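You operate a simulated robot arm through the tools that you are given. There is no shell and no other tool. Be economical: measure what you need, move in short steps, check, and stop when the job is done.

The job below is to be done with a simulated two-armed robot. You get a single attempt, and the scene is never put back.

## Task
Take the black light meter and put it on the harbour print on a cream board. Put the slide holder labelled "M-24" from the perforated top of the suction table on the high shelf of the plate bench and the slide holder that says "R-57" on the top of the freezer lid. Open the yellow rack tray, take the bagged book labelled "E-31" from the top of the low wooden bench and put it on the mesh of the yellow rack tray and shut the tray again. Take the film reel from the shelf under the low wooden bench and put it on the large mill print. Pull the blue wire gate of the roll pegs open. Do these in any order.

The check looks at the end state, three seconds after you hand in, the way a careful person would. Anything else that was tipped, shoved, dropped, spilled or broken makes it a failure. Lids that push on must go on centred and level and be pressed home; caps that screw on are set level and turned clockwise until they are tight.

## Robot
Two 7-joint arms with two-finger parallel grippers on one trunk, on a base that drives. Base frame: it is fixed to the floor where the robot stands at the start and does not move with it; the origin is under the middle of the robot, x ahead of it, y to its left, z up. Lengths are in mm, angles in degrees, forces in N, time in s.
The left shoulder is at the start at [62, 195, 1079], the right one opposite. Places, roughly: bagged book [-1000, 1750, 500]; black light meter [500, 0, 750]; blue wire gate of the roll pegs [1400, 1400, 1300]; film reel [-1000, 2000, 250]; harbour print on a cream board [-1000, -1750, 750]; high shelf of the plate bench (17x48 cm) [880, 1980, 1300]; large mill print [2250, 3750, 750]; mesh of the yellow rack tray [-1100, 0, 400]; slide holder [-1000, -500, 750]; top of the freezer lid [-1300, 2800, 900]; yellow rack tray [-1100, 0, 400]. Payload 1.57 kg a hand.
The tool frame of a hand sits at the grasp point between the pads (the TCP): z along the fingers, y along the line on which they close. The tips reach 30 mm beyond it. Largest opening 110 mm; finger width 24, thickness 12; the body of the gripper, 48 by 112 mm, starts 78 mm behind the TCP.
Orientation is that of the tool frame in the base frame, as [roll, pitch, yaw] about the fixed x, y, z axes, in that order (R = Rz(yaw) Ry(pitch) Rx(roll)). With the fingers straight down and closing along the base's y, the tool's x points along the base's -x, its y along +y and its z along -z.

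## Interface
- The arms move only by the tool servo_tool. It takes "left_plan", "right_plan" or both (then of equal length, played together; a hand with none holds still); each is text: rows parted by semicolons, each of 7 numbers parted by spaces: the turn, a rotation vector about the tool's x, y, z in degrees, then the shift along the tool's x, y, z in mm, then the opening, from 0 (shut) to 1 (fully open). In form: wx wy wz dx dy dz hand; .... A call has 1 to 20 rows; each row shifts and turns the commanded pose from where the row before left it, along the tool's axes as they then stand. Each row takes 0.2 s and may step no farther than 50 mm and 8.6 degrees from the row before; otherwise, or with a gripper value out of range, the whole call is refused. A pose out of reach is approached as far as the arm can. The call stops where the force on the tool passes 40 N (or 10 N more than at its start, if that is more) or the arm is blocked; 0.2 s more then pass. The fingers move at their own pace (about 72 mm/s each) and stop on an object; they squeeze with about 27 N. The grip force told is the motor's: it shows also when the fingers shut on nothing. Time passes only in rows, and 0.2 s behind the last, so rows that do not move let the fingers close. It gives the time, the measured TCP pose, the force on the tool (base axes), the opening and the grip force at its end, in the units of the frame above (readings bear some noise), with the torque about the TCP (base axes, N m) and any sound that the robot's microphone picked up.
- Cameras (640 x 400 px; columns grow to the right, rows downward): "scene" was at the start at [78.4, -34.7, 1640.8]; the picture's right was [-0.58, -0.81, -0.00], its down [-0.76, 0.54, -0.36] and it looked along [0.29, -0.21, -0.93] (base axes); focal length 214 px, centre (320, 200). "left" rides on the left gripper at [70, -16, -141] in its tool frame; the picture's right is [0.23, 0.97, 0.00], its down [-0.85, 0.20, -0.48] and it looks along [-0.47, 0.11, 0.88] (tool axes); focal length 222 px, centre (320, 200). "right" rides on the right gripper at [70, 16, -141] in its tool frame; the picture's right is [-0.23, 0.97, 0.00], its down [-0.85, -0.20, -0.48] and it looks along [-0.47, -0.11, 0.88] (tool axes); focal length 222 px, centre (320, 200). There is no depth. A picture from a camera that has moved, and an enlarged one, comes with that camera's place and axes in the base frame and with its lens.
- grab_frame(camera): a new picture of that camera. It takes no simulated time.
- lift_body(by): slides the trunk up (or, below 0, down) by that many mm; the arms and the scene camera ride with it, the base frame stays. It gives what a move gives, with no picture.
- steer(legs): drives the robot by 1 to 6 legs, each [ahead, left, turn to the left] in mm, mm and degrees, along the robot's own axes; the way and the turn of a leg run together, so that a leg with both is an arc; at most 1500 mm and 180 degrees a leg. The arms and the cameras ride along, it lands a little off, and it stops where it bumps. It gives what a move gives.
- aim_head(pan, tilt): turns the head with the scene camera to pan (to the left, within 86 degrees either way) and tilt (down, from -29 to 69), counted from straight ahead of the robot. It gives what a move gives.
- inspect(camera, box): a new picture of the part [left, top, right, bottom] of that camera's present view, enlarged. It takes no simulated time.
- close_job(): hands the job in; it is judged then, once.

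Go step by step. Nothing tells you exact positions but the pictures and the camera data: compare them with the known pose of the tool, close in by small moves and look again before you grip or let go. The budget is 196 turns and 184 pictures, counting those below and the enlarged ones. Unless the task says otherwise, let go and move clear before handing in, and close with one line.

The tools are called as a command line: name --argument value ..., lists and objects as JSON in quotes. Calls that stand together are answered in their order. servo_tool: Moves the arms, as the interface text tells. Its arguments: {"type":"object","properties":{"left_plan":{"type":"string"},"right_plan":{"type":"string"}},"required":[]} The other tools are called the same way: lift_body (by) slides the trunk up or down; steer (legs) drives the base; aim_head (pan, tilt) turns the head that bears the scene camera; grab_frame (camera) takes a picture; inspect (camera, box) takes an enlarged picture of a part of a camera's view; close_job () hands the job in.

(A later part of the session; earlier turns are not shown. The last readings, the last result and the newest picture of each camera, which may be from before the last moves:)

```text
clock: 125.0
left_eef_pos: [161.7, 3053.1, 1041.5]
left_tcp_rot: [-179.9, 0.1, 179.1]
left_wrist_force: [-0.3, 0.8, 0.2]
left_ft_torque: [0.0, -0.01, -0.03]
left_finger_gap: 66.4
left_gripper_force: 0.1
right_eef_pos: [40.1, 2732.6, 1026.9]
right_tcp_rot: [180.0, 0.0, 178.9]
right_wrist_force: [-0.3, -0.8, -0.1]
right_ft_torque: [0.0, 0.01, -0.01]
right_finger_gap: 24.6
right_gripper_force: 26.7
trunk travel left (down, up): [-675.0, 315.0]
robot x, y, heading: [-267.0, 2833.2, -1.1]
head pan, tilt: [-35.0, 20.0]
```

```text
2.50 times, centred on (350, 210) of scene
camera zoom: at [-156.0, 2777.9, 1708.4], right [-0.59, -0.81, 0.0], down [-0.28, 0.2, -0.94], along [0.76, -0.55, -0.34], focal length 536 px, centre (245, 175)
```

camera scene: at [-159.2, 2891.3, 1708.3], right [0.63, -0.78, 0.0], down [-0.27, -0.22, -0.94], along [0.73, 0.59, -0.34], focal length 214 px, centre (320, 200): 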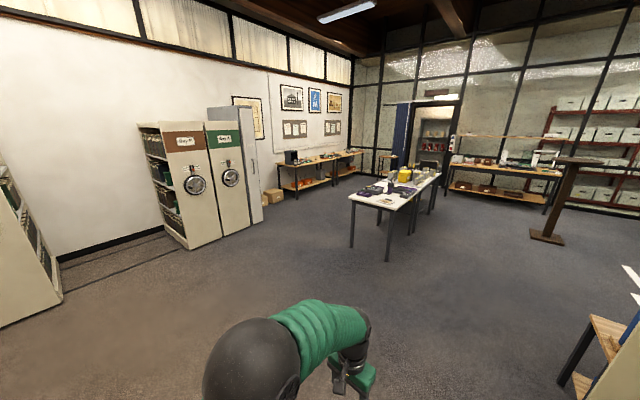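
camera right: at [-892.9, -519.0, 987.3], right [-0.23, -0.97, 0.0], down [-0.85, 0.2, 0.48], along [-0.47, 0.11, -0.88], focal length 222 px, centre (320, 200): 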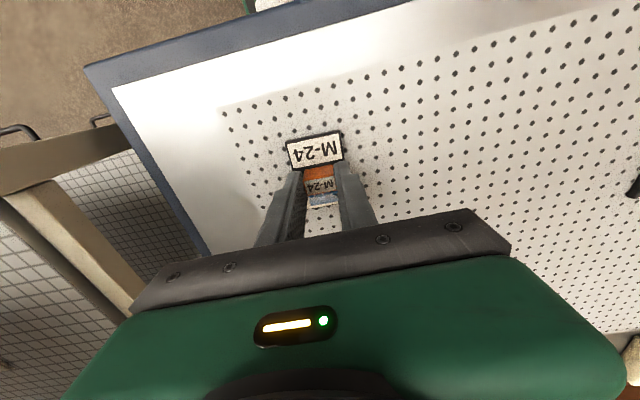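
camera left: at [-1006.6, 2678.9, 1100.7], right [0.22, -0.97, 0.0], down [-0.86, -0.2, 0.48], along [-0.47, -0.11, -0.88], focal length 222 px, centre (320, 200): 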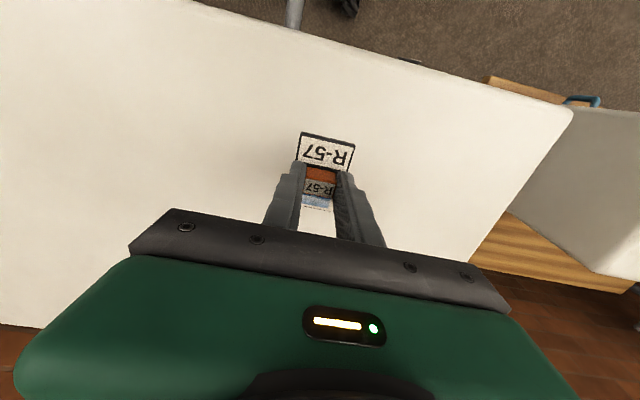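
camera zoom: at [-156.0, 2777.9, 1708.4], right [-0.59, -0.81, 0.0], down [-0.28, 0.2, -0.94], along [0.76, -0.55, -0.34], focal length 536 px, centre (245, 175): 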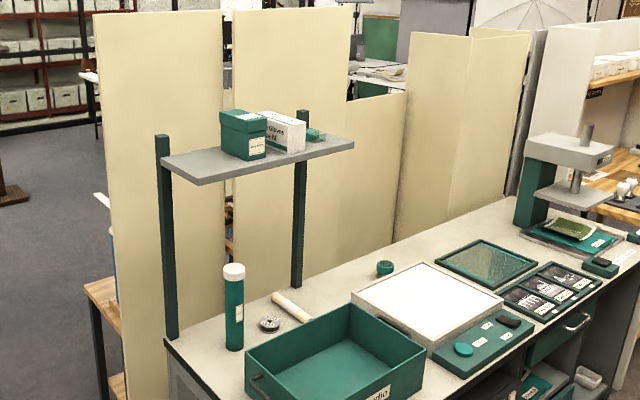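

The high shelf (front edge x≈760, y 1765–2240, z≈1295) has a free 18 cm stretch at its near end, centre ≈ [845, 2150]. I'll approach from the bench's end, facing -y, with the trunk raised.

steer --legs '[[1150, 0, 1], [0, 0, -89]]'

lift_body --by 300

aim_head --pan 0 --tilt 40

grab_frame --camera "scene"

grab_frame --camera "right"

```text
clock: 134.7
left_eef_pos: [1136.6, 2414.8, 1042.6]
left_tcp_rot: [180.0, 0.0, 91.6]
left_wrist_force: [-0.7, 0.4, -0.4]
left_ft_torque: [0.02, 0.01, 0.01]
left_finger_gap: 65.6
left_gripper_force: 0.0
right_eef_pos: [810.0, 2522.1, 1028.7]
right_tcp_rot: [180.0, -0.1, 91.6]
right_wrist_force: [-0.7, 0.6, -0.3]
right_ft_torque: [-0.03, -0.03, 0.02]
right_finger_gap: 25.0
right_gripper_force: 27.0
trunk travel left (down, up): [-675.0, 315.0]
robot x, y, heading: [896.1, 2829.5, -88.3]
head pan, tilt: [-35.0, 20.0]
```

```text
clock: 137.7
left_eef_pos: [1136.2, 2414.9, 1342.8]
left_tcp_rot: [-179.9, 0.1, 91.6]
left_wrist_force: [-0.2, 0.2, 0.3]
left_ft_torque: [0.02, 0.01, -0.02]
left_finger_gap: 65.7
left_gripper_force: 0.1
right_eef_pos: [809.4, 2522.4, 1327.5]
right_tcp_rot: [-179.9, 0.1, 91.6]
right_wrist_force: [-0.7, -0.8, -0.3]
right_ft_torque: [-0.01, 0.0, 0.01]
right_finger_gap: 24.9
right_gripper_force: 27.5
trunk travel left (down, up): [-975.0, 15.0]
robot x, y, heading: [891.5, 2832.3, -88.5]
head pan, tilt: [-35.0, 20.0]
```

```text
clock: 138.7
left_eef_pos: [1136.3, 2414.2, 1342.5]
left_tcp_rot: [-179.9, 0.1, 91.6]
left_wrist_force: [0.3, 0.5, 1.1]
left_ft_torque: [-0.01, 0.01, -0.01]
left_finger_gap: 65.9
left_gripper_force: 0.0
right_eef_pos: [809.6, 2522.9, 1326.9]
right_tcp_rot: [-180.0, 0.1, 91.5]
right_wrist_force: [0.0, 0.3, -0.7]
right_ft_torque: [-0.02, -0.01, -0.02]
right_finger_gap: 24.9
right_gripper_force: 26.5
trunk travel left (down, up): [-975.0, 15.0]
robot x, y, heading: [894.5, 2830.1, -88.3]
head pan, tilt: [0.0, 40.0]
```

```text
125 pictures are left
camera scene: at [899.2, 2711.8, 1977.0], right [-1.0, -0.03, 0.0], down [-0.02, 0.64, -0.77], along [0.02, -0.77, -0.64], focal length 214 px, centre (320, 200)
```

scene: 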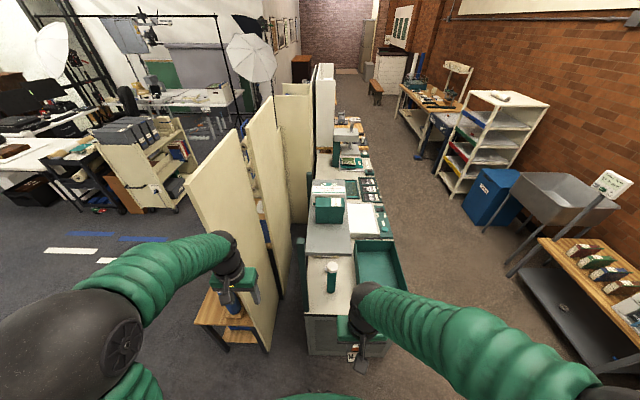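

```text
124 pictures are left
camera right: at [824.3, 2592.3, 1469.6], right [0.98, -0.2, 0.0], down [-0.18, -0.86, 0.48], along [-0.1, -0.47, -0.88], focal length 222 px, centre (320, 200)
```

right: 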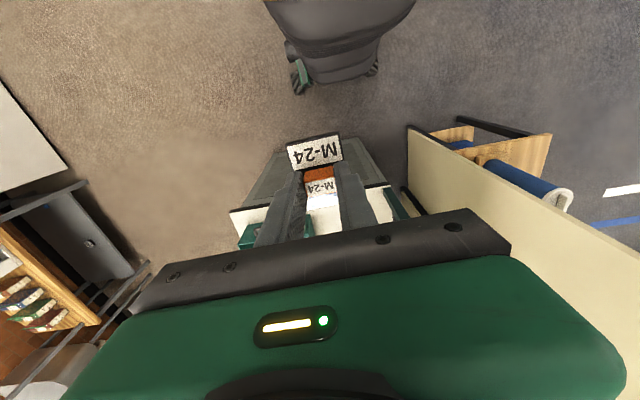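

servo_tool --right_plan "0 0 0 0 0 -45 0;0 0 0 0 0 -45 0;0 0 0 0 0 0 0" --left_plan "0 0 0 45 0 0 0.6;0 0 0 45 0 0 0.6;0 0 0 30 0 0 0.6"

steer --legs '[[100, 30, -1.5]]'

aim_head --pan 0 --tilt 50

inspect --camera "scene" --box '[220, 80, 420, 280]'

```text
clock: 139.5
left_eef_pos: [1133.0, 2537.1, 1342.1]
left_tcp_rot: [-179.9, 0.3, 91.6]
left_wrist_force: [0.2, 0.3, 0.4]
left_ft_torque: [-0.01, -0.02, 0.01]
left_finger_gap: 66.0
left_gripper_force: 0.0
right_eef_pos: [808.4, 2524.8, 1418.9]
right_tcp_rot: [180.0, 0.2, 91.6]
right_wrist_force: [-0.1, 0.2, -0.5]
right_ft_torque: [0.01, -0.02, 0.0]
right_finger_gap: 24.5
right_gripper_force: 27.3
trunk travel left (down, up): [-975.0, 15.0]
robot x, y, heading: [896.0, 2827.6, -88.4]
head pan, tilt: [0.0, 40.0]
```

```text
clock: 140.6
left_eef_pos: [1147.6, 2446.5, 1346.9]
left_tcp_rot: [179.8, 0.8, 90.0]
left_wrist_force: [-0.2, 0.0, 0.4]
left_ft_torque: [-0.03, 0.0, -0.02]
left_finger_gap: 66.0
left_gripper_force: 0.0
right_eef_pos: [822.5, 2441.0, 1420.6]
right_tcp_rot: [179.6, 0.8, 90.0]
right_wrist_force: [-0.1, 0.3, 0.1]
right_ft_torque: [-0.05, -0.02, -0.02]
right_finger_gap: 25.1
right_gripper_force: 27.5
trunk travel left (down, up): [-975.0, 15.0]
robot x, y, heading: [925.7, 2729.3, -89.7]
head pan, tilt: [0.0, 40.0]
```

```text
clock: 141.4
left_eef_pos: [1160.2, 2436.3, 1343.7]
left_tcp_rot: [-179.8, 0.4, 90.1]
left_wrist_force: [-0.1, 0.7, -0.4]
left_ft_torque: [-0.02, -0.01, 0.01]
left_finger_gap: 66.0
left_gripper_force: 0.1
right_eef_pos: [835.4, 2431.7, 1419.9]
right_tcp_rot: [-179.9, 0.4, 90.1]
right_wrist_force: [-0.6, -0.2, 0.3]
right_ft_torque: [0.03, 0.05, -0.04]
right_finger_gap: 24.7
right_gripper_force: 26.8
trunk travel left (down, up): [-975.0, 15.0]
robot x, y, heading: [924.5, 2725.9, -89.5]
head pan, tilt: [0.0, 50.0]
```

```text
2.00 times, centred on (320, 180) of scene
camera zoom: at [937.3, 2630.2, 1963.4], right [-1.0, 0.0, 0.01], down [-0.01, 0.76, -0.65], along [0.0, -0.65, -0.76], focal length 429 px, centre (320, 240)
```

zoom: 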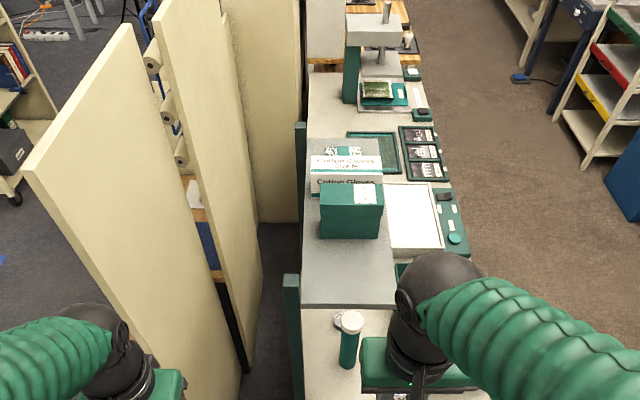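

Moving the right hand over the free near end of the shelf.

servo_tool --right_plan "0 0 0 -40 15 -10 0;0 0 0 -40 15 0 0;0 0 0 -40 15 0 0;0 0 0 -45 0 0 0;0 0 0 -45 0 0 0;0 0 0 -45 0 0 0;0 0 0 -40 0 0 0;0 0 0 0 0 0 0"

grab_frame --camera "right"

inspect --camera "scene" --box '[220, 80, 420, 280]'

```text
clock: 143.2
left_eef_pos: [1158.3, 2430.7, 1342.8]
left_tcp_rot: [-179.8, 0.0, 89.9]
left_wrist_force: [0.2, -0.1, 0.0]
left_ft_torque: [0.01, 0.04, 0.01]
left_finger_gap: 65.8
left_gripper_force: 0.1
right_eef_pos: [879.5, 2130.2, 1428.4]
right_tcp_rot: [-179.9, 0.1, 90.0]
right_wrist_force: [0.5, -0.2, -1.0]
right_ft_torque: [-0.02, 0.0, 0.03]
right_finger_gap: 25.1
right_gripper_force: 26.6
trunk travel left (down, up): [-975.0, 15.0]
robot x, y, heading: [924.9, 2732.4, -89.7]
head pan, tilt: [0.0, 50.0]
```

```text
122 pictures are left
camera right: at [895.7, 2200.1, 1570.0], right [0.97, -0.23, 0.0], down [-0.2, -0.85, 0.48], along [-0.11, -0.47, -0.88], focal length 222 px, centre (320, 200)
```

right: 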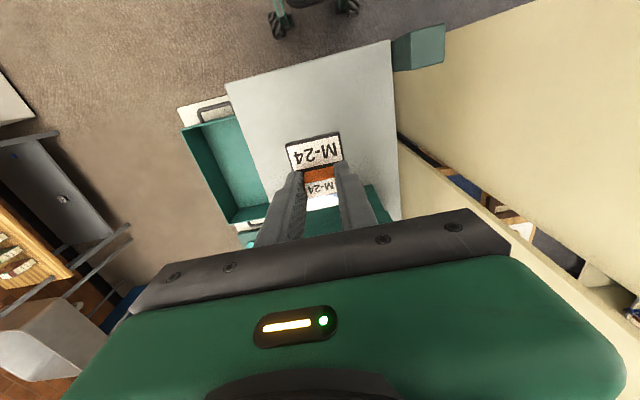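

```text
2.00 times, centred on (320, 180) of scene
camera zoom: at [932.9, 2619.7, 1962.7], right [-1.0, 0.0, 0.0], down [-0.01, 0.77, -0.64], along [0.0, -0.64, -0.77], focal length 429 px, centre (320, 240)
```

zoom: 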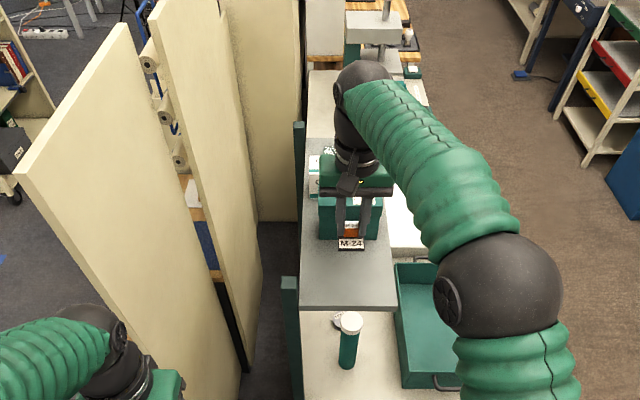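

servo_tool --right_plan "0 0 0 15 0 20 0;0 0 0 0 0 20 0;0 0 0 0 0 15 0;0 0 0 0 0 8 0;0 0 0 0 0 0 0"

inspect --camera "scene" --box '[280, 120, 380, 240]'

```text
clock: 144.4
left_eef_pos: [1154.7, 2429.6, 1342.9]
left_tcp_rot: [-179.9, 0.2, 90.0]
left_wrist_force: [-0.1, 0.7, -0.1]
left_ft_torque: [0.02, 0.03, 0.02]
left_finger_gap: 66.1
left_gripper_force: 0.1
right_eef_pos: [874.1, 2143.3, 1364.5]
right_tcp_rot: [179.9, 0.1, 90.0]
right_wrist_force: [-0.1, -0.1, -0.3]
right_ft_torque: [0.02, -0.02, 0.0]
right_finger_gap: 25.0
right_gripper_force: 27.6
trunk travel left (down, up): [-975.0, 15.0]
robot x, y, heading: [922.4, 2729.6, -89.7]
head pan, tilt: [0.0, 50.0]
```

```text
3.33 times, centred on (330, 180) of scene
camera zoom: at [927.7, 2619.6, 1962.7], right [-1.0, 0.0, 0.0], down [0.0, 0.77, -0.64], along [0.0, -0.64, -0.77], focal length 715 px, centre (287, 267)
```

zoom: 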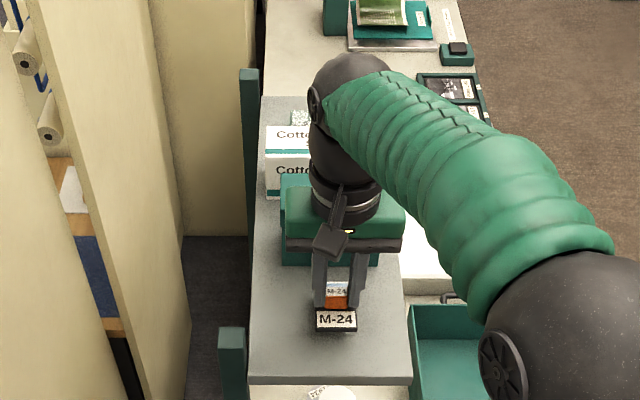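

servo_tool --right_plan "0 0 0 0 0 4 0;0 0 0 0 0 3 0;0 0 0 0 0 3 0;0 0 0 0 0 2 0;0 0 0 0 0 0 0"

```text
clock: 145.6
left_eef_pos: [1153.0, 2429.5, 1341.4]
left_tcp_rot: [180.0, 0.1, 90.0]
left_wrist_force: [0.1, -0.2, 0.2]
left_ft_torque: [-0.03, 0.02, -0.01]
left_finger_gap: 65.7
left_gripper_force: 0.1
right_eef_pos: [874.3, 2143.9, 1353.0]
right_tcp_rot: [179.9, 0.1, 90.0]
right_wrist_force: [0.6, -0.1, 0.0]
right_ft_torque: [0.0, 0.0, 0.03]
right_finger_gap: 25.0
right_gripper_force: 27.1
trunk travel left (down, up): [-975.0, 15.0]
robot x, y, heading: [926.5, 2732.1, -89.7]
head pan, tilt: [0.0, 50.0]
```

servo_tool --right_plan "0 0 0 0 0 2 0;0 0 0 0 0 2 0;0 0 0 0 0 2 0;0 0 0 0 0 2 0;0 0 0 0 0 0 0"

```text
clock: 146.8
left_eef_pos: [1154.3, 2430.6, 1341.9]
left_tcp_rot: [-180.0, 0.1, 90.0]
left_wrist_force: [-0.1, -0.1, -0.2]
left_ft_torque: [0.0, -0.01, 0.02]
left_finger_gap: 66.1
left_gripper_force: 0.1
right_eef_pos: [874.1, 2143.2, 1345.7]
right_tcp_rot: [179.9, 0.1, 90.3]
right_wrist_force: [-0.1, 1.1, -0.1]
right_ft_torque: [0.0, 0.0, 0.0]
right_finger_gap: 24.7
right_gripper_force: 26.6
trunk travel left (down, up): [-975.0, 15.0]
robot x, y, heading: [925.3, 2728.9, -89.7]
head pan, tilt: [0.0, 50.0]
```

servo_tool --right_plan "0 0 0 0 0 2 0;0 0 0 0 0 2 0;0 0 0 0 0 2 0;0 0 0 0 0 0 0"

inspect --camera "scene" --box '[280, 120, 380, 240]'

```text
clock: 147.8
left_eef_pos: [1154.6, 2431.8, 1343.8]
left_tcp_rot: [-180.0, 0.2, 90.0]
left_wrist_force: [-0.8, -0.1, -0.2]
left_ft_torque: [0.02, 0.03, 0.01]
left_finger_gap: 65.9
left_gripper_force: 0.2
right_eef_pos: [874.6, 2145.9, 1341.5]
right_tcp_rot: [179.9, 0.2, 90.1]
right_wrist_force: [-1.3, -5.6, 28.7]
right_ft_torque: [-0.28, 0.05, -0.01]
right_finger_gap: 25.2
right_gripper_force: 27.0
trunk travel left (down, up): [-975.0, 15.0]
robot x, y, heading: [925.9, 2727.8, -89.9]
head pan, tilt: [0.0, 50.0]
```

```text
3.33 times, centred on (330, 180) of scene
camera zoom: at [927.3, 2623.7, 1963.3], right [-1.0, 0.0, 0.0], down [0.0, 0.77, -0.64], along [0.0, -0.64, -0.77], focal length 715 px, centre (287, 267)
```

zoom: 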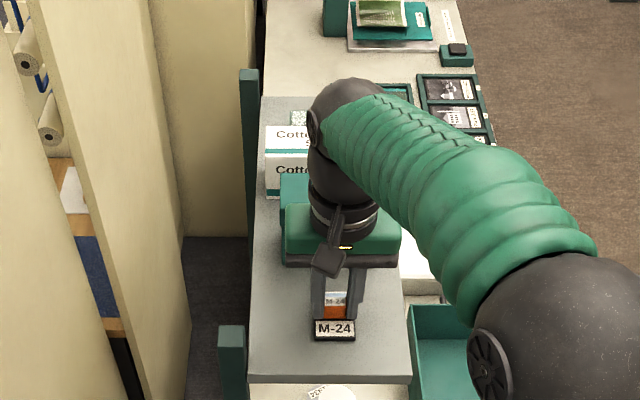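

Contact on the shelf. Releasing M-24, rising, and retracting.

servo_tool --right_plan "0 0 0 0 0 -2 0;0 0 0 0 0 0 0.6;0 0 0 0 0 0 0.6;0 0 0 0 0 0 0.6;0 0 0 0 0 -15 0.6;0 0 0 0 0 -40 0.6;0 0 0 0 0 -40 0.6;0 0 0 45 0 0 0.6;0 0 0 45 0 0 0.6;0 0 0 45 -10 0 0.6;0 0 0 45 -20 0 0.6;0 0 0 45 -20 0 0.6;0 0 0 40 -20 0 0.6"

inspect --camera "scene" --box '[280, 120, 380, 240]'

aim_head --pan 35 --tilt 30

grab_frame --camera "scene"

```text
clock: 150.6
left_eef_pos: [1153.1, 2433.7, 1344.4]
left_tcp_rot: [180.0, 0.2, 90.1]
left_wrist_force: [-0.2, -0.1, -0.6]
left_ft_torque: [-0.01, -0.02, -0.01]
left_finger_gap: 66.1
left_gripper_force: 0.0
right_eef_pos: [802.6, 2414.9, 1435.5]
right_tcp_rot: [179.8, 0.2, 90.0]
right_wrist_force: [0.3, 0.8, 0.5]
right_ft_torque: [0.0, 0.03, 0.01]
right_finger_gap: 65.8
right_gripper_force: 0.0
trunk travel left (down, up): [-975.0, 15.0]
robot x, y, heading: [922.9, 2729.9, -89.8]
head pan, tilt: [0.0, 50.0]
```

```text
3.33 times, centred on (330, 180) of scene
camera zoom: at [924.3, 2626.6, 1963.1], right [-1.0, 0.0, 0.0], down [0.0, 0.76, -0.64], along [0.0, -0.64, -0.76], focal length 715 px, centre (287, 267)
```

zoom: 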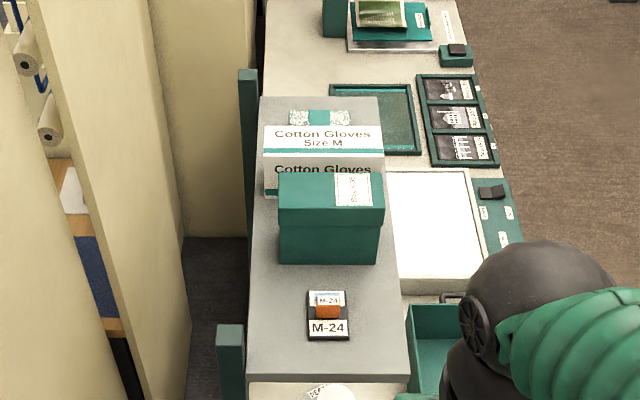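

```text
clock: 151.6
left_eef_pos: [1154.0, 2429.6, 1343.5]
left_tcp_rot: [180.0, 0.1, 90.1]
left_wrist_force: [-0.1, -0.3, 0.0]
left_ft_torque: [-0.01, 0.0, 0.03]
left_finger_gap: 66.0
left_gripper_force: 0.1
right_eef_pos: [802.9, 2409.6, 1436.2]
right_tcp_rot: [179.9, 0.1, 90.1]
right_wrist_force: [0.3, -1.3, -0.3]
right_ft_torque: [0.02, 0.0, 0.0]
right_finger_gap: 65.8
right_gripper_force: 0.0
trunk travel left (down, up): [-975.0, 15.0]
robot x, y, heading: [926.2, 2729.2, -89.9]
head pan, tilt: [35.0, 30.0]
```

```text
117 pictures are left
camera scene: at [977.3, 2623.9, 1992.3], right [-0.82, -0.58, 0.0], down [-0.29, 0.41, -0.87], along [0.5, -0.71, -0.5], focal length 214 px, centre (320, 200)
```

scene: 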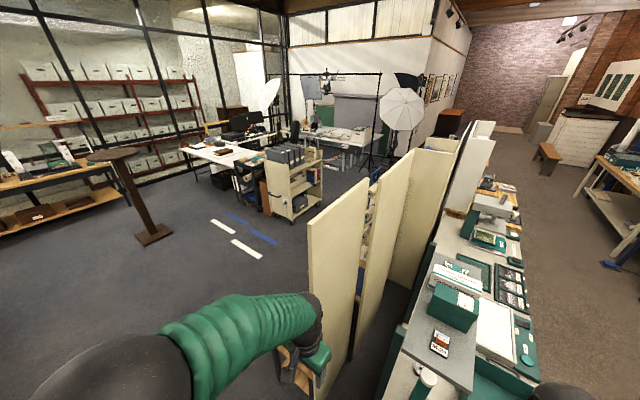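

M-24 is on the shelf. Next: drive round the partition to see the roll pegs and the blue gate.

steer --legs '[[-120, 0, 0], [0, 0, 90], [1250, 0, 0], [0, -500, 0]]'

aim_head --pan -86 --tilt 25

grab_frame --camera "scene"

aim_head --pan 60 --tilt 30

grab_frame --camera "scene"

```text
clock: 165.1
left_eef_pos: [2496.0, 2573.3, 1342.2]
left_tcp_rot: [-179.9, 0.1, 179.4]
left_wrist_force: [-0.7, -1.0, 0.2]
left_ft_torque: [0.01, 0.01, 0.02]
left_finger_gap: 66.2
left_gripper_force: 0.1
right_eef_pos: [2511.5, 2223.3, 1435.2]
right_tcp_rot: [-180.0, 0.1, 179.4]
right_wrist_force: [-0.7, -0.1, -0.9]
right_ft_torque: [0.0, -0.03, 0.03]
right_finger_gap: 66.0
right_gripper_force: 0.1
trunk travel left (down, up): [-975.0, 15.0]
robot x, y, heading: [2188.9, 2347.3, -0.1]
head pan, tilt: [35.0, 30.0]
```

```text
clock: 167.1
left_eef_pos: [2495.6, 2571.9, 1342.0]
left_tcp_rot: [-179.8, 0.0, 179.5]
left_wrist_force: [0.2, 0.4, 0.8]
left_ft_torque: [0.0, -0.03, -0.01]
left_finger_gap: 65.8
left_gripper_force: 0.1
right_eef_pos: [2511.7, 2221.4, 1435.8]
right_tcp_rot: [180.0, 0.1, 179.5]
right_wrist_force: [-0.3, 0.0, 0.6]
right_ft_torque: [0.04, 0.02, 0.01]
right_finger_gap: 65.9
right_gripper_force: 0.0
trunk travel left (down, up): [-975.0, 15.0]
robot x, y, heading: [2190.6, 2343.3, -0.3]
head pan, tilt: [-85.9, 25.0]
```

```text
116 pictures are left
camera scene: at [2231.2, 2254.8, 2000.5], right [-1.0, -0.07, 0.0], down [-0.03, 0.42, -0.91], along [0.06, -0.9, -0.42], focal length 214 px, centre (320, 200)
```

scene: 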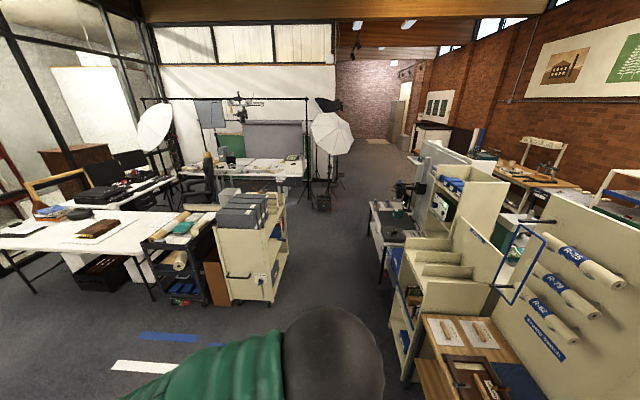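

```text
clock: 169.4
left_eef_pos: [2496.1, 2570.9, 1342.0]
left_tcp_rot: [-179.9, 0.0, 179.5]
left_wrist_force: [-0.2, 0.3, -0.4]
left_ft_torque: [0.01, 0.02, 0.02]
left_finger_gap: 65.8
left_gripper_force: 0.3
right_eef_pos: [2511.7, 2220.3, 1434.7]
right_tcp_rot: [179.9, 0.0, 179.5]
right_wrist_force: [0.9, -0.1, 0.1]
right_ft_torque: [0.01, 0.0, 0.0]
right_finger_gap: 66.0
right_gripper_force: 0.0
trunk travel left (down, up): [-975.0, 15.0]
robot x, y, heading: [2193.3, 2346.1, -0.5]
head pan, tilt: [60.0, 30.0]
```

```text
115 pictures are left
camera scene: at [2271.0, 2423.9, 1992.4], right [0.86, -0.51, 0.0], down [-0.25, -0.43, -0.87], along [0.44, 0.75, -0.5], focal length 214 px, centre (320, 200)
```

scene: 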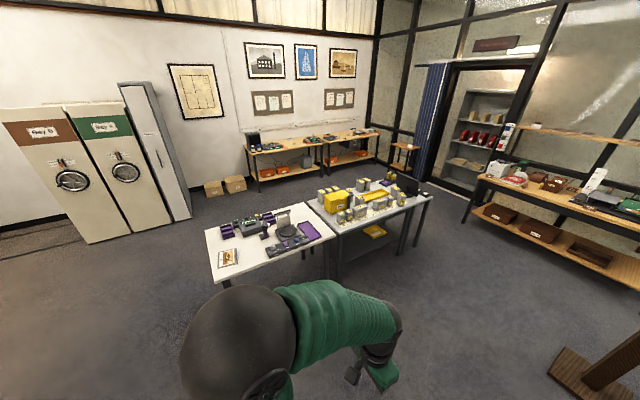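

steer --legs '[[0, 0, -90], [0, 0, -60]]'

aim_head --pan 0 --tilt 25

grab_frame --camera "scene"

```text
clock: 176.3
left_eef_pos: [2050.4, 1995.1, 1342.2]
left_tcp_rot: [-180.0, 0.1, 30.3]
left_wrist_force: [0.3, -0.4, 0.2]
left_ft_torque: [0.02, 0.0, -0.03]
left_finger_gap: 65.9
left_gripper_force: 0.1
right_eef_pos: [1856.2, 2288.3, 1435.7]
right_tcp_rot: [180.0, 0.1, 30.3]
right_wrist_force: [0.2, -0.9, 1.3]
right_ft_torque: [0.0, 0.03, 0.0]
right_finger_gap: 66.2
right_gripper_force: 0.1
trunk travel left (down, up): [-975.0, 15.0]
robot x, y, heading: [2189.3, 2346.5, -149.6]
head pan, tilt: [60.0, 30.0]
```

```text
clock: 177.6
left_eef_pos: [2049.5, 1996.4, 1341.8]
left_tcp_rot: [-180.0, 0.2, 30.3]
left_wrist_force: [-0.3, -0.1, -0.1]
left_ft_torque: [-0.03, -0.03, 0.0]
left_finger_gap: 65.9
left_gripper_force: 0.0
right_eef_pos: [1855.9, 2287.5, 1434.8]
right_tcp_rot: [179.9, 0.1, 30.3]
right_wrist_force: [-0.9, 0.9, -0.2]
right_ft_torque: [0.02, 0.02, 0.01]
right_finger_gap: 65.8
right_gripper_force: 0.1
trunk travel left (down, up): [-975.0, 15.0]
robot x, y, heading: [2194.0, 2345.6, -149.6]
head pan, tilt: [0.0, 25.0]
```

```text
114 pictures are left
camera scene: at [2086.7, 2282.2, 2000.3], right [-0.51, 0.86, 0.0], down [0.36, 0.22, -0.91], along [-0.78, -0.46, -0.42], focal length 214 px, centre (320, 200)
```

scene: 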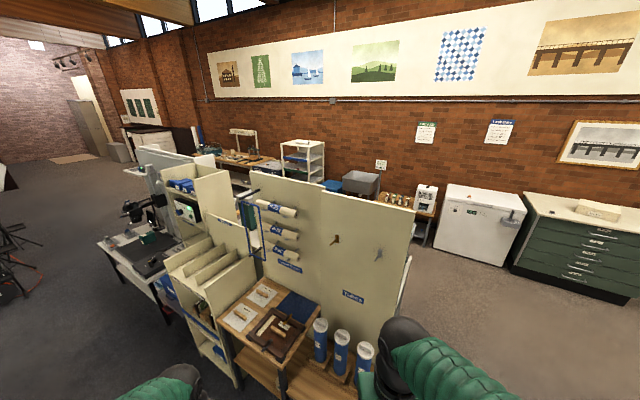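

inspect --camera "scene" --box '[190, 160, 350, 280]'

```text
3.33 times, centred on (270, 220) of scene
camera zoom: at [2086.7, 2282.2, 2000.3], right [-0.51, 0.86, 0.0], down [0.36, 0.22, -0.91], along [-0.78, -0.46, -0.42], focal length 715 px, centre (487, 133)
```

zoom: 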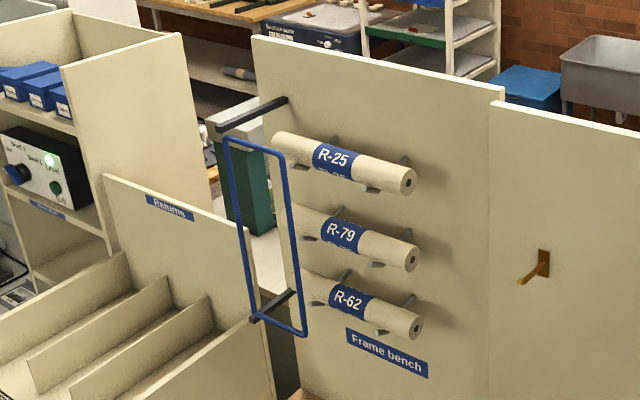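

The blue gate is a wire rectangle, hinged at y≈1400 (arm ends), free edge at about [1395, 1506], z 1150–1500. I'll stand in front facing -x and reach with the left hand horizontally.

steer --legs '[[0, 0, -30.4], [0, 690, 0]]'

servo_tool --left_plan "0 -8.5 0 8 0 0 1;0 -8.5 0 8 0 0 1;0 -8.5 0 8 0 0 1;0 -8.5 0 8 0 0 1;0 -8.5 0 8 0 0 1;0 -8.5 0 8 0 0 1;0 -8.5 0 8 0 0 1;0 -8.5 0 8 0 0 1;0 -8.5 0 8 0 0 1;0 -8.5 0 8 0 0 1;0 -5 0 0 0 0 1;0 0 0 0 0 0 1"

aim_head --pan 0 --tilt 30

grab_frame --camera "scene"

grab_frame --camera "left"

```text
clock: 182.8
left_eef_pos: [1889.5, 1442.1, 1342.7]
left_tcp_rot: [179.8, 0.1, -0.3]
left_wrist_force: [-0.1, 0.3, 0.4]
left_ft_torque: [0.0, 0.0, -0.01]
left_finger_gap: 66.0
left_gripper_force: 0.1
right_eef_pos: [1871.6, 1793.0, 1435.6]
right_tcp_rot: [179.8, 0.2, -0.3]
right_wrist_force: [0.8, -0.4, -0.5]
right_ft_torque: [-0.02, 0.0, 0.01]
right_finger_gap: 65.8
right_gripper_force: 0.0
trunk travel left (down, up): [-975.0, 15.0]
robot x, y, heading: [2189.0, 1665.0, 179.7]
head pan, tilt: [0.0, 25.0]
```

```text
clock: 185.4
left_eef_pos: [1681.3, 1349.8, 1443.3]
left_tcp_rot: [-164.9, 82.2, 12.7]
left_wrist_force: [-0.1, 0.2, -0.7]
left_ft_torque: [0.03, -0.01, 0.03]
left_finger_gap: 109.8
left_gripper_force: 0.1
left hand out of reach, approached as far as the arm can: row 1, 2, 3, 4, 5, 6, 7, 8, 9, 10, 11
right_eef_pos: [1873.3, 1787.3, 1435.6]
right_tcp_rot: [180.0, 0.2, -0.2]
right_wrist_force: [-0.8, -0.3, -0.6]
right_ft_torque: [-0.02, -0.03, -0.05]
right_finger_gap: 66.0
right_gripper_force: 0.1
trunk travel left (down, up): [-975.0, 15.0]
robot x, y, heading: [2195.8, 1664.0, 180.0]
head pan, tilt: [0.0, 25.0]
```

```text
clock: 186.1
left_eef_pos: [1680.1, 1350.9, 1443.7]
left_tcp_rot: [-165.2, 82.2, 12.4]
left_wrist_force: [0.0, 0.4, 0.5]
left_ft_torque: [0.0, -0.04, -0.01]
left_finger_gap: 110.1
left_gripper_force: 0.1
right_eef_pos: [1872.2, 1789.5, 1436.5]
right_tcp_rot: [179.8, 0.0, -0.3]
right_wrist_force: [-0.2, 0.0, 0.4]
right_ft_torque: [0.02, 0.0, 0.02]
right_finger_gap: 66.1
right_gripper_force: 0.0
trunk travel left (down, up): [-975.0, 15.0]
robot x, y, heading: [2189.0, 1666.3, 179.8]
head pan, tilt: [0.0, 30.0]
```

```text
112 pictures are left
camera scene: at [2067.9, 1666.4, 1992.3], right [0.0, 1.0, 0.0], down [0.5, 0.0, -0.87], along [-0.87, 0.0, -0.5], focal length 214 px, centre (320, 200)
```

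scene: 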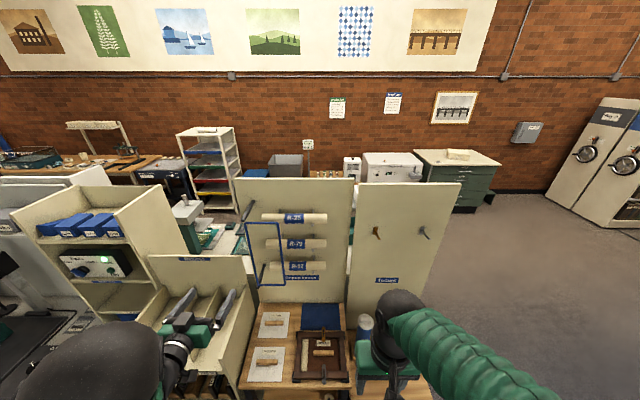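

```text
111 pictures are left
camera left: at [1829.0, 1363.4, 1393.5], right [-0.01, -0.97, -0.26], down [0.35, -0.25, 0.9], along [-0.94, -0.08, 0.34], focal length 222 px, centre (320, 200)
```

left: 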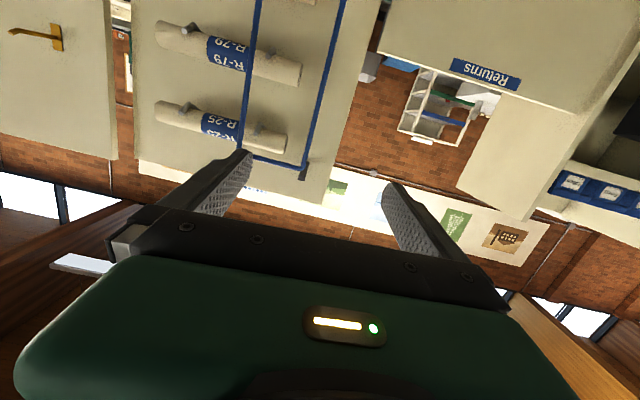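

Gate free edge ≈ [1400, 1500], top at z≈1495; a gap between rolls is at z≈1400. The hand now points forward but the pose lagged; a small test move first.

servo_tool --left_plan "0 0 0 0 0 40 1;0 0 0 0 0 0 1"

```text
clock: 186.7
left_eef_pos: [1636.2, 1354.6, 1437.6]
left_tcp_rot: [-165.4, 82.1, 12.1]
left_wrist_force: [0.8, 0.5, -0.7]
left_ft_torque: [0.01, 0.02, 0.0]
left_finger_gap: 110.2
left_gripper_force: 0.1
right_eef_pos: [1870.4, 1789.2, 1434.9]
right_tcp_rot: [179.8, 0.0, -0.2]
right_wrist_force: [0.4, -0.7, -0.3]
right_ft_torque: [-0.03, 0.02, 0.01]
right_finger_gap: 66.3
right_gripper_force: 0.0
trunk travel left (down, up): [-975.0, 15.0]
robot x, y, heading: [2188.6, 1661.3, 179.7]
head pan, tilt: [0.0, 30.0]
```

servo_tool --left_plan "0 -7.6 0 0 0 0 1;0 0 0 10 -45 0 1;0 0 0 10 -45 0 1;0 0 0 10 -45 0 1;0 0 0 5 -10 20 1;0 0 0 0 0 0 1"

grab_frame --camera "left"

inspect --camera "scene" --box '[180, 180, 340, 300]'

```text
clock: 188.1
left_eef_pos: [1636.1, 1418.8, 1420.7]
left_tcp_rot: [-95.7, 87.9, 81.5]
left_wrist_force: [-0.2, -0.3, 0.0]
left_ft_torque: [0.02, 0.01, -0.02]
left_finger_gap: 109.8
left_gripper_force: 0.0
left hand out of reach, approached as far as the arm can: row 3, 4, 5
right_eef_pos: [1869.5, 1788.8, 1435.2]
right_tcp_rot: [179.9, 0.0, -0.2]
right_wrist_force: [0.1, -0.1, 0.0]
right_ft_torque: [-0.02, -0.04, -0.01]
right_finger_gap: 66.0
right_gripper_force: 0.1
trunk travel left (down, up): [-975.0, 15.0]
robot x, y, heading: [2191.9, 1669.2, 179.7]
head pan, tilt: [0.0, 30.0]
```

```text
110 pictures are left
camera left: at [1777.6, 1429.3, 1351.5], right [-0.05, -0.96, -0.26], down [0.46, -0.25, 0.85], along [-0.88, -0.08, 0.46], focal length 222 px, centre (320, 200)
```

left: 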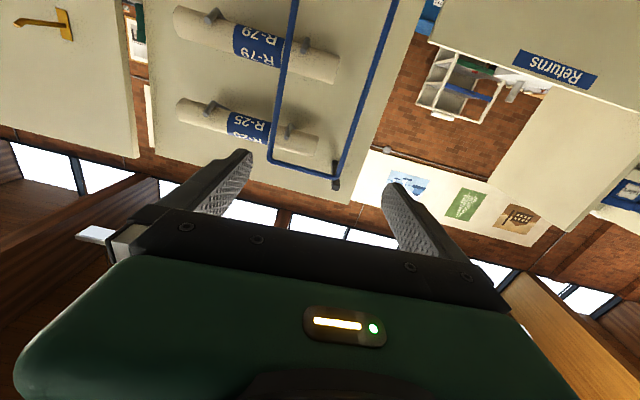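

```text
3.33 times, centred on (260, 240) of scene
camera zoom: at [2064.5, 1666.0, 1992.1], right [0.0, 1.0, 0.0], down [0.5, 0.0, -0.86], along [-0.86, 0.0, -0.5], focal length 715 px, centre (520, 67)
```

zoom: 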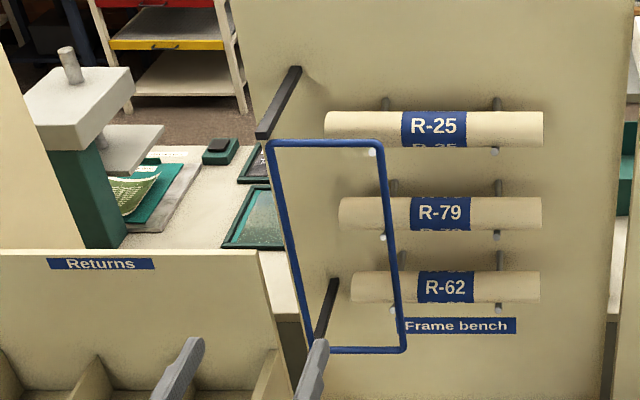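

Shifting the base to put the open fingers in line with the free bar, then approaching.

steer --legs '[[0, -80, 0.3], [110, 0, 0]]'

servo_tool --left_plan "0 0 0 5 0 0 1;0 0 0 0 0 0 1"

grab_frame --camera "left"

grab_frame --camera "scene"

```text
clock: 189.9
left_eef_pos: [1545.4, 1512.4, 1431.1]
left_tcp_rot: [-66.6, 88.5, 111.0]
left_wrist_force: [0.1, 0.9, 0.3]
left_ft_torque: [0.02, -0.03, 0.04]
left_finger_gap: 110.0
left_gripper_force: 0.1
right_eef_pos: [1778.4, 1884.9, 1437.1]
right_tcp_rot: [179.2, 0.9, 0.1]
right_wrist_force: [0.7, -0.1, 1.1]
right_ft_torque: [0.03, 0.06, 0.0]
right_finger_gap: 66.2
right_gripper_force: 0.0
trunk travel left (down, up): [-975.0, 15.0]
robot x, y, heading: [2081.6, 1748.1, -180.0]
head pan, tilt: [0.0, 30.0]
```

```text
clock: 190.5
left_eef_pos: [1531.2, 1499.3, 1418.8]
left_tcp_rot: [-86.6, 87.9, 90.7]
left_wrist_force: [-0.4, 0.6, 0.1]
left_ft_torque: [0.03, -0.03, 0.05]
left_finger_gap: 110.0
left_gripper_force: 0.0
right_eef_pos: [1766.3, 1870.4, 1436.9]
right_tcp_rot: [-180.0, 0.4, -0.1]
right_wrist_force: [0.8, 0.0, 0.7]
right_ft_torque: [0.02, 0.02, -0.05]
right_finger_gap: 66.1
right_gripper_force: 0.1
trunk travel left (down, up): [-975.0, 15.0]
robot x, y, heading: [2080.4, 1753.0, -179.7]
head pan, tilt: [0.0, 30.0]
```

```text
108 pictures are left
camera left: at [1673.9, 1510.9, 1349.2], right [-0.05, -0.96, -0.26], down [0.47, -0.25, 0.85], along [-0.88, -0.08, 0.46], focal length 222 px, centre (320, 200)
```

left: 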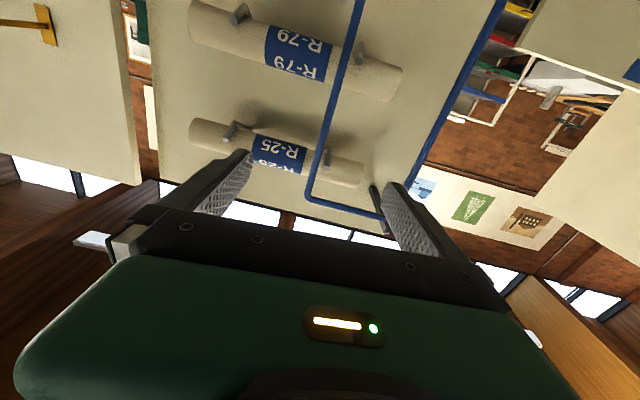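

```text
107 pictures are left
camera scene: at [1959.6, 1749.5, 1992.5], right [0.0, 1.0, 0.0], down [0.5, 0.0, -0.87], along [-0.87, 0.0, -0.5], focal length 214 px, centre (320, 200)
```

scene: 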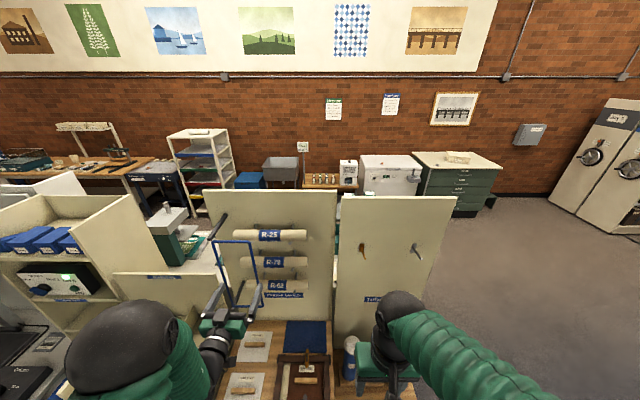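

Bar lies between the fingers in line. Advancing the hand.

servo_tool --left_plan "0 0 0 15 0 30 1;0 0 0 0 0 35 1;0 0 0 0 0 35 1;0 0 0 0 0 0 1;0 0 0 0 0 0 1"

grab_frame --camera "left"

inspect --camera "scene" --box '[180, 200, 320, 340]'

```text
clock: 191.7
left_eef_pos: [1427.3, 1507.5, 1403.1]
left_tcp_rot: [-96.6, 88.1, 80.1]
left_wrist_force: [-0.5, 1.1, 0.5]
left_ft_torque: [0.0, -0.05, 0.19]
left_finger_gap: 109.9
left_gripper_force: 0.1
left hand out of reach, approached as far as the arm can: row 3
right_eef_pos: [1760.3, 1879.2, 1434.6]
right_tcp_rot: [179.6, 0.1, -0.1]
right_wrist_force: [0.2, -0.4, -0.2]
right_ft_torque: [0.04, -0.01, -0.03]
right_finger_gap: 66.0
right_gripper_force: 0.1
trunk travel left (down, up): [-975.0, 15.0]
robot x, y, heading: [2080.9, 1749.1, -179.9]
head pan, tilt: [0.0, 30.0]
```

```text
106 pictures are left
camera left: at [1569.0, 1517.5, 1333.7], right [-0.05, -0.96, -0.26], down [0.46, -0.25, 0.85], along [-0.89, -0.08, 0.46], focal length 222 px, centre (320, 200)
```

left: 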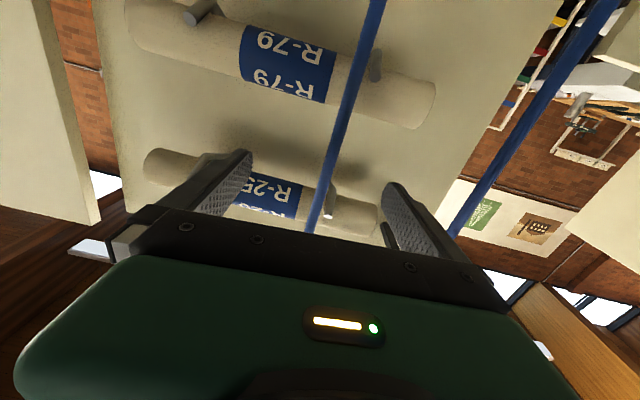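

```text
2.86 times, centred on (250, 270) of scene
camera zoom: at [1956.1, 1780.2, 1991.9], right [0.0, 1.0, -0.02], down [0.5, -0.01, -0.86], along [-0.86, -0.01, -0.5], focal length 613 px, centre (520, 0)
```

zoom: 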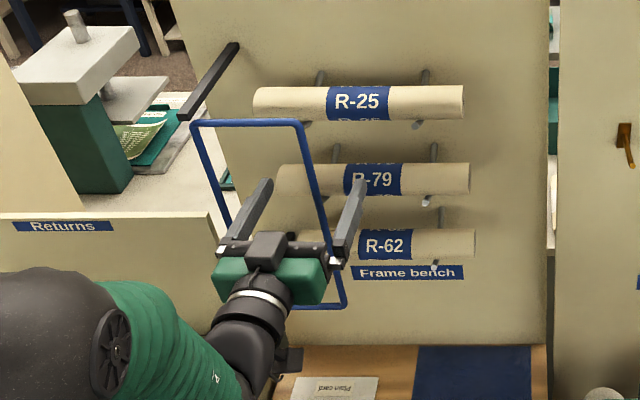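

steer --legs '[[40, 0, 0]]'

servo_tool --left_plan "0 0 0 0 0 0 1;0 0 0 0 0 0 1;0 0 0 0 0 0 1"

grab_frame --camera "left"

```text
clock: 192.6
left_eef_pos: [1398.5, 1502.9, 1408.4]
left_tcp_rot: [-81.7, 88.0, 95.3]
left_wrist_force: [0.5, -0.1, 0.0]
left_ft_torque: [0.0, -0.01, -0.07]
left_finger_gap: 110.1
left_gripper_force: 0.0
right_eef_pos: [1730.9, 1873.3, 1437.8]
right_tcp_rot: [179.7, 0.6, 0.0]
right_wrist_force: [0.4, -0.4, 0.0]
right_ft_torque: [-0.01, 0.02, -0.02]
right_finger_gap: 65.9
right_gripper_force: 0.1
trunk travel left (down, up): [-975.0, 15.0]
robot x, y, heading: [2037.4, 1749.4, -179.7]
head pan, tilt: [0.0, 30.0]
```

```text
clock: 193.4
left_eef_pos: [1395.6, 1492.7, 1406.9]
left_tcp_rot: [-82.7, 87.5, 94.2]
left_wrist_force: [0.0, 0.9, -0.2]
left_ft_torque: [0.0, 0.0, 0.02]
left_finger_gap: 109.9
left_gripper_force: 0.0
right_eef_pos: [1729.3, 1865.7, 1438.2]
right_tcp_rot: [180.0, 0.5, -0.1]
right_wrist_force: [0.1, 0.4, -0.1]
right_ft_torque: [-0.02, 0.02, -0.01]
right_finger_gap: 65.9
right_gripper_force: 0.1
trunk travel left (down, up): [-975.0, 15.0]
robot x, y, heading: [2038.0, 1749.5, -179.9]
head pan, tilt: [0.0, 30.0]
```

```text
104 pictures are left
camera left: at [1537.4, 1505.4, 1335.9], right [-0.05, -0.96, -0.27], down [0.47, -0.26, 0.84], along [-0.88, -0.08, 0.47], focal length 222 px, centre (320, 200)
```

left: 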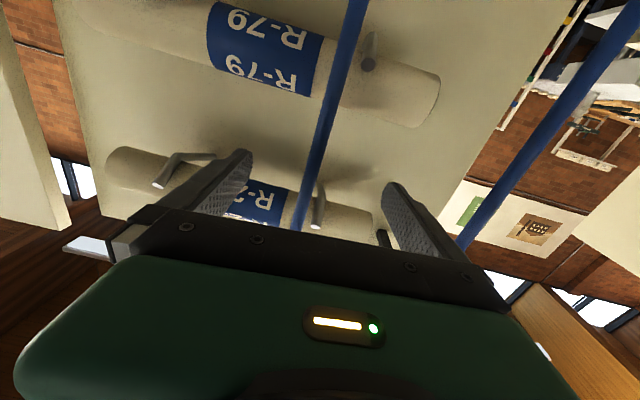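

servo_tool --left_plan "0 0 0 0 -9 0 0.5;0 0 0 0 0 0 0.3;0 0 0 0 0 0 0;0 0 0 0 0 0 0;0 0 0 0 0 0 0"

grab_frame --camera "left"

```text
clock: 194.6
left_eef_pos: [1390.6, 1505.3, 1403.0]
left_tcp_rot: [-91.7, 87.4, 84.0]
left_wrist_force: [-1.5, 28.3, -5.7]
left_ft_torque: [-0.8, -0.73, 0.14]
left_finger_gap: 10.6
left_gripper_force: 28.7
right_eef_pos: [1724.1, 1862.2, 1438.6]
right_tcp_rot: [-179.8, 0.4, 0.0]
right_wrist_force: [0.4, 0.7, -0.6]
right_ft_torque: [0.06, 0.0, 0.04]
right_finger_gap: 66.1
right_gripper_force: 0.1
trunk travel left (down, up): [-975.0, 15.0]
robot x, y, heading: [2041.7, 1746.7, -179.9]
head pan, tilt: [0.0, 30.0]
```

```text
103 pictures are left
camera left: at [1532.9, 1512.6, 1333.8], right [-0.07, -0.96, -0.27], down [0.46, -0.27, 0.85], along [-0.89, -0.06, 0.46], focal length 222 px, centre (320, 200)
```

left: 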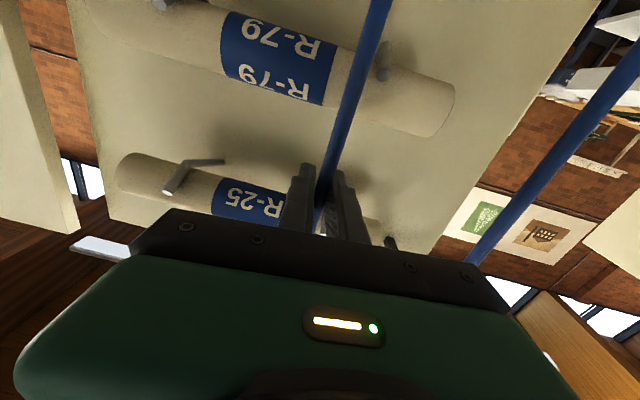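

Bar gripped. Relieving the side load and starting the pull along the hinge arc.

servo_tool --left_plan "0 0 0 0 -4 0 0;0 0 0 0 1 -15 0;0 0 0 0 3 -15 0;0 0 0 0 5 -15 0;0 0 0 0 7 -14 0;0 0 0 0 0 0 0"

inspect --camera "scene" --box '[180, 200, 320, 340]'

```text
clock: 195.9
left_eef_pos: [1455.2, 1486.8, 1404.0]
left_tcp_rot: [-88.9, 87.2, 86.5]
left_wrist_force: [16.1, 30.4, 2.9]
left_ft_torque: [-0.67, 0.49, -0.04]
left_finger_gap: 10.6
left_gripper_force: 28.6
left hand out of reach, approached as far as the arm can: row 1
right_eef_pos: [1729.0, 1861.2, 1439.6]
right_tcp_rot: [-179.6, 0.6, 0.0]
right_wrist_force: [0.3, -1.5, 0.4]
right_ft_torque: [0.04, 0.0, -0.01]
right_finger_gap: 66.0
right_gripper_force: 0.1
trunk travel left (down, up): [-975.0, 15.0]
robot x, y, heading: [2039.5, 1753.1, -179.9]
head pan, tilt: [0.0, 30.0]
stopped in row 6 (left hand): the force on the tool passed its limit at 41 N (the readings are from after the stop); the commanded pose is now the measured one
```

```text
2.86 times, centred on (250, 270) of scene
camera zoom: at [1924.7, 1769.2, 1993.2], right [0.0, 1.0, -0.01], down [0.5, -0.01, -0.87], along [-0.87, -0.01, -0.5], focal length 613 px, centre (520, 0)
```

zoom: 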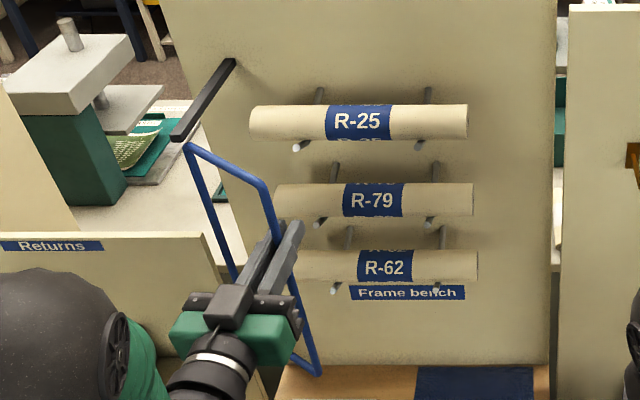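

servo_tool --left_plan "0 0 0 0 -5 -3 0;0 0 0 0 8 -12 0;0 0 0 0 10 -12 0;0 0 0 0 12 -10 0;0 0 0 0 13 -9 0;0 0 0 0 0 0 0"

inspect --camera "scene" --box '[180, 200, 320, 340]'

```text
clock: 197.3
left_eef_pos: [1503.9, 1436.3, 1403.6]
left_tcp_rot: [-82.8, 87.2, 93.7]
left_wrist_force: [22.7, 11.7, 9.2]
left_ft_torque: [-0.61, 0.23, 0.09]
left_finger_gap: 11.0
left_gripper_force: 28.8
right_eef_pos: [1734.9, 1857.4, 1440.2]
right_tcp_rot: [-179.6, 0.7, 0.0]
right_wrist_force: [-0.1, 0.3, 0.4]
right_ft_torque: [0.0, 0.0, -0.01]
right_finger_gap: 65.9
right_gripper_force: 0.0
trunk travel left (down, up): [-975.0, 15.0]
robot x, y, heading: [2040.8, 1751.3, -179.7]
head pan, tilt: [0.0, 30.0]
```

```text
2.86 times, centred on (250, 270) of scene
camera zoom: at [1932.9, 1757.1, 1993.4], right [0.0, 1.0, 0.0], down [0.49, 0.0, -0.87], along [-0.87, 0.0, -0.49], focal length 613 px, centre (520, 0)
```

zoom: 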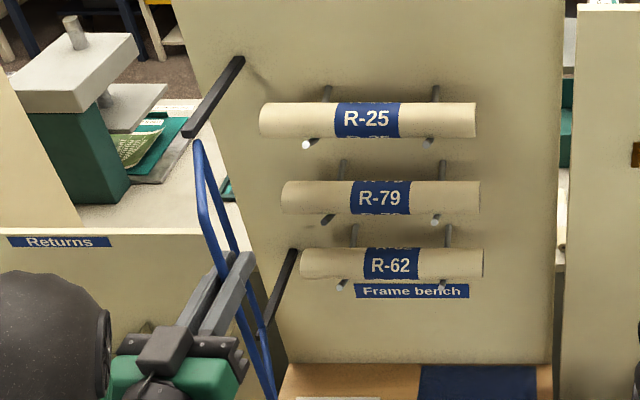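

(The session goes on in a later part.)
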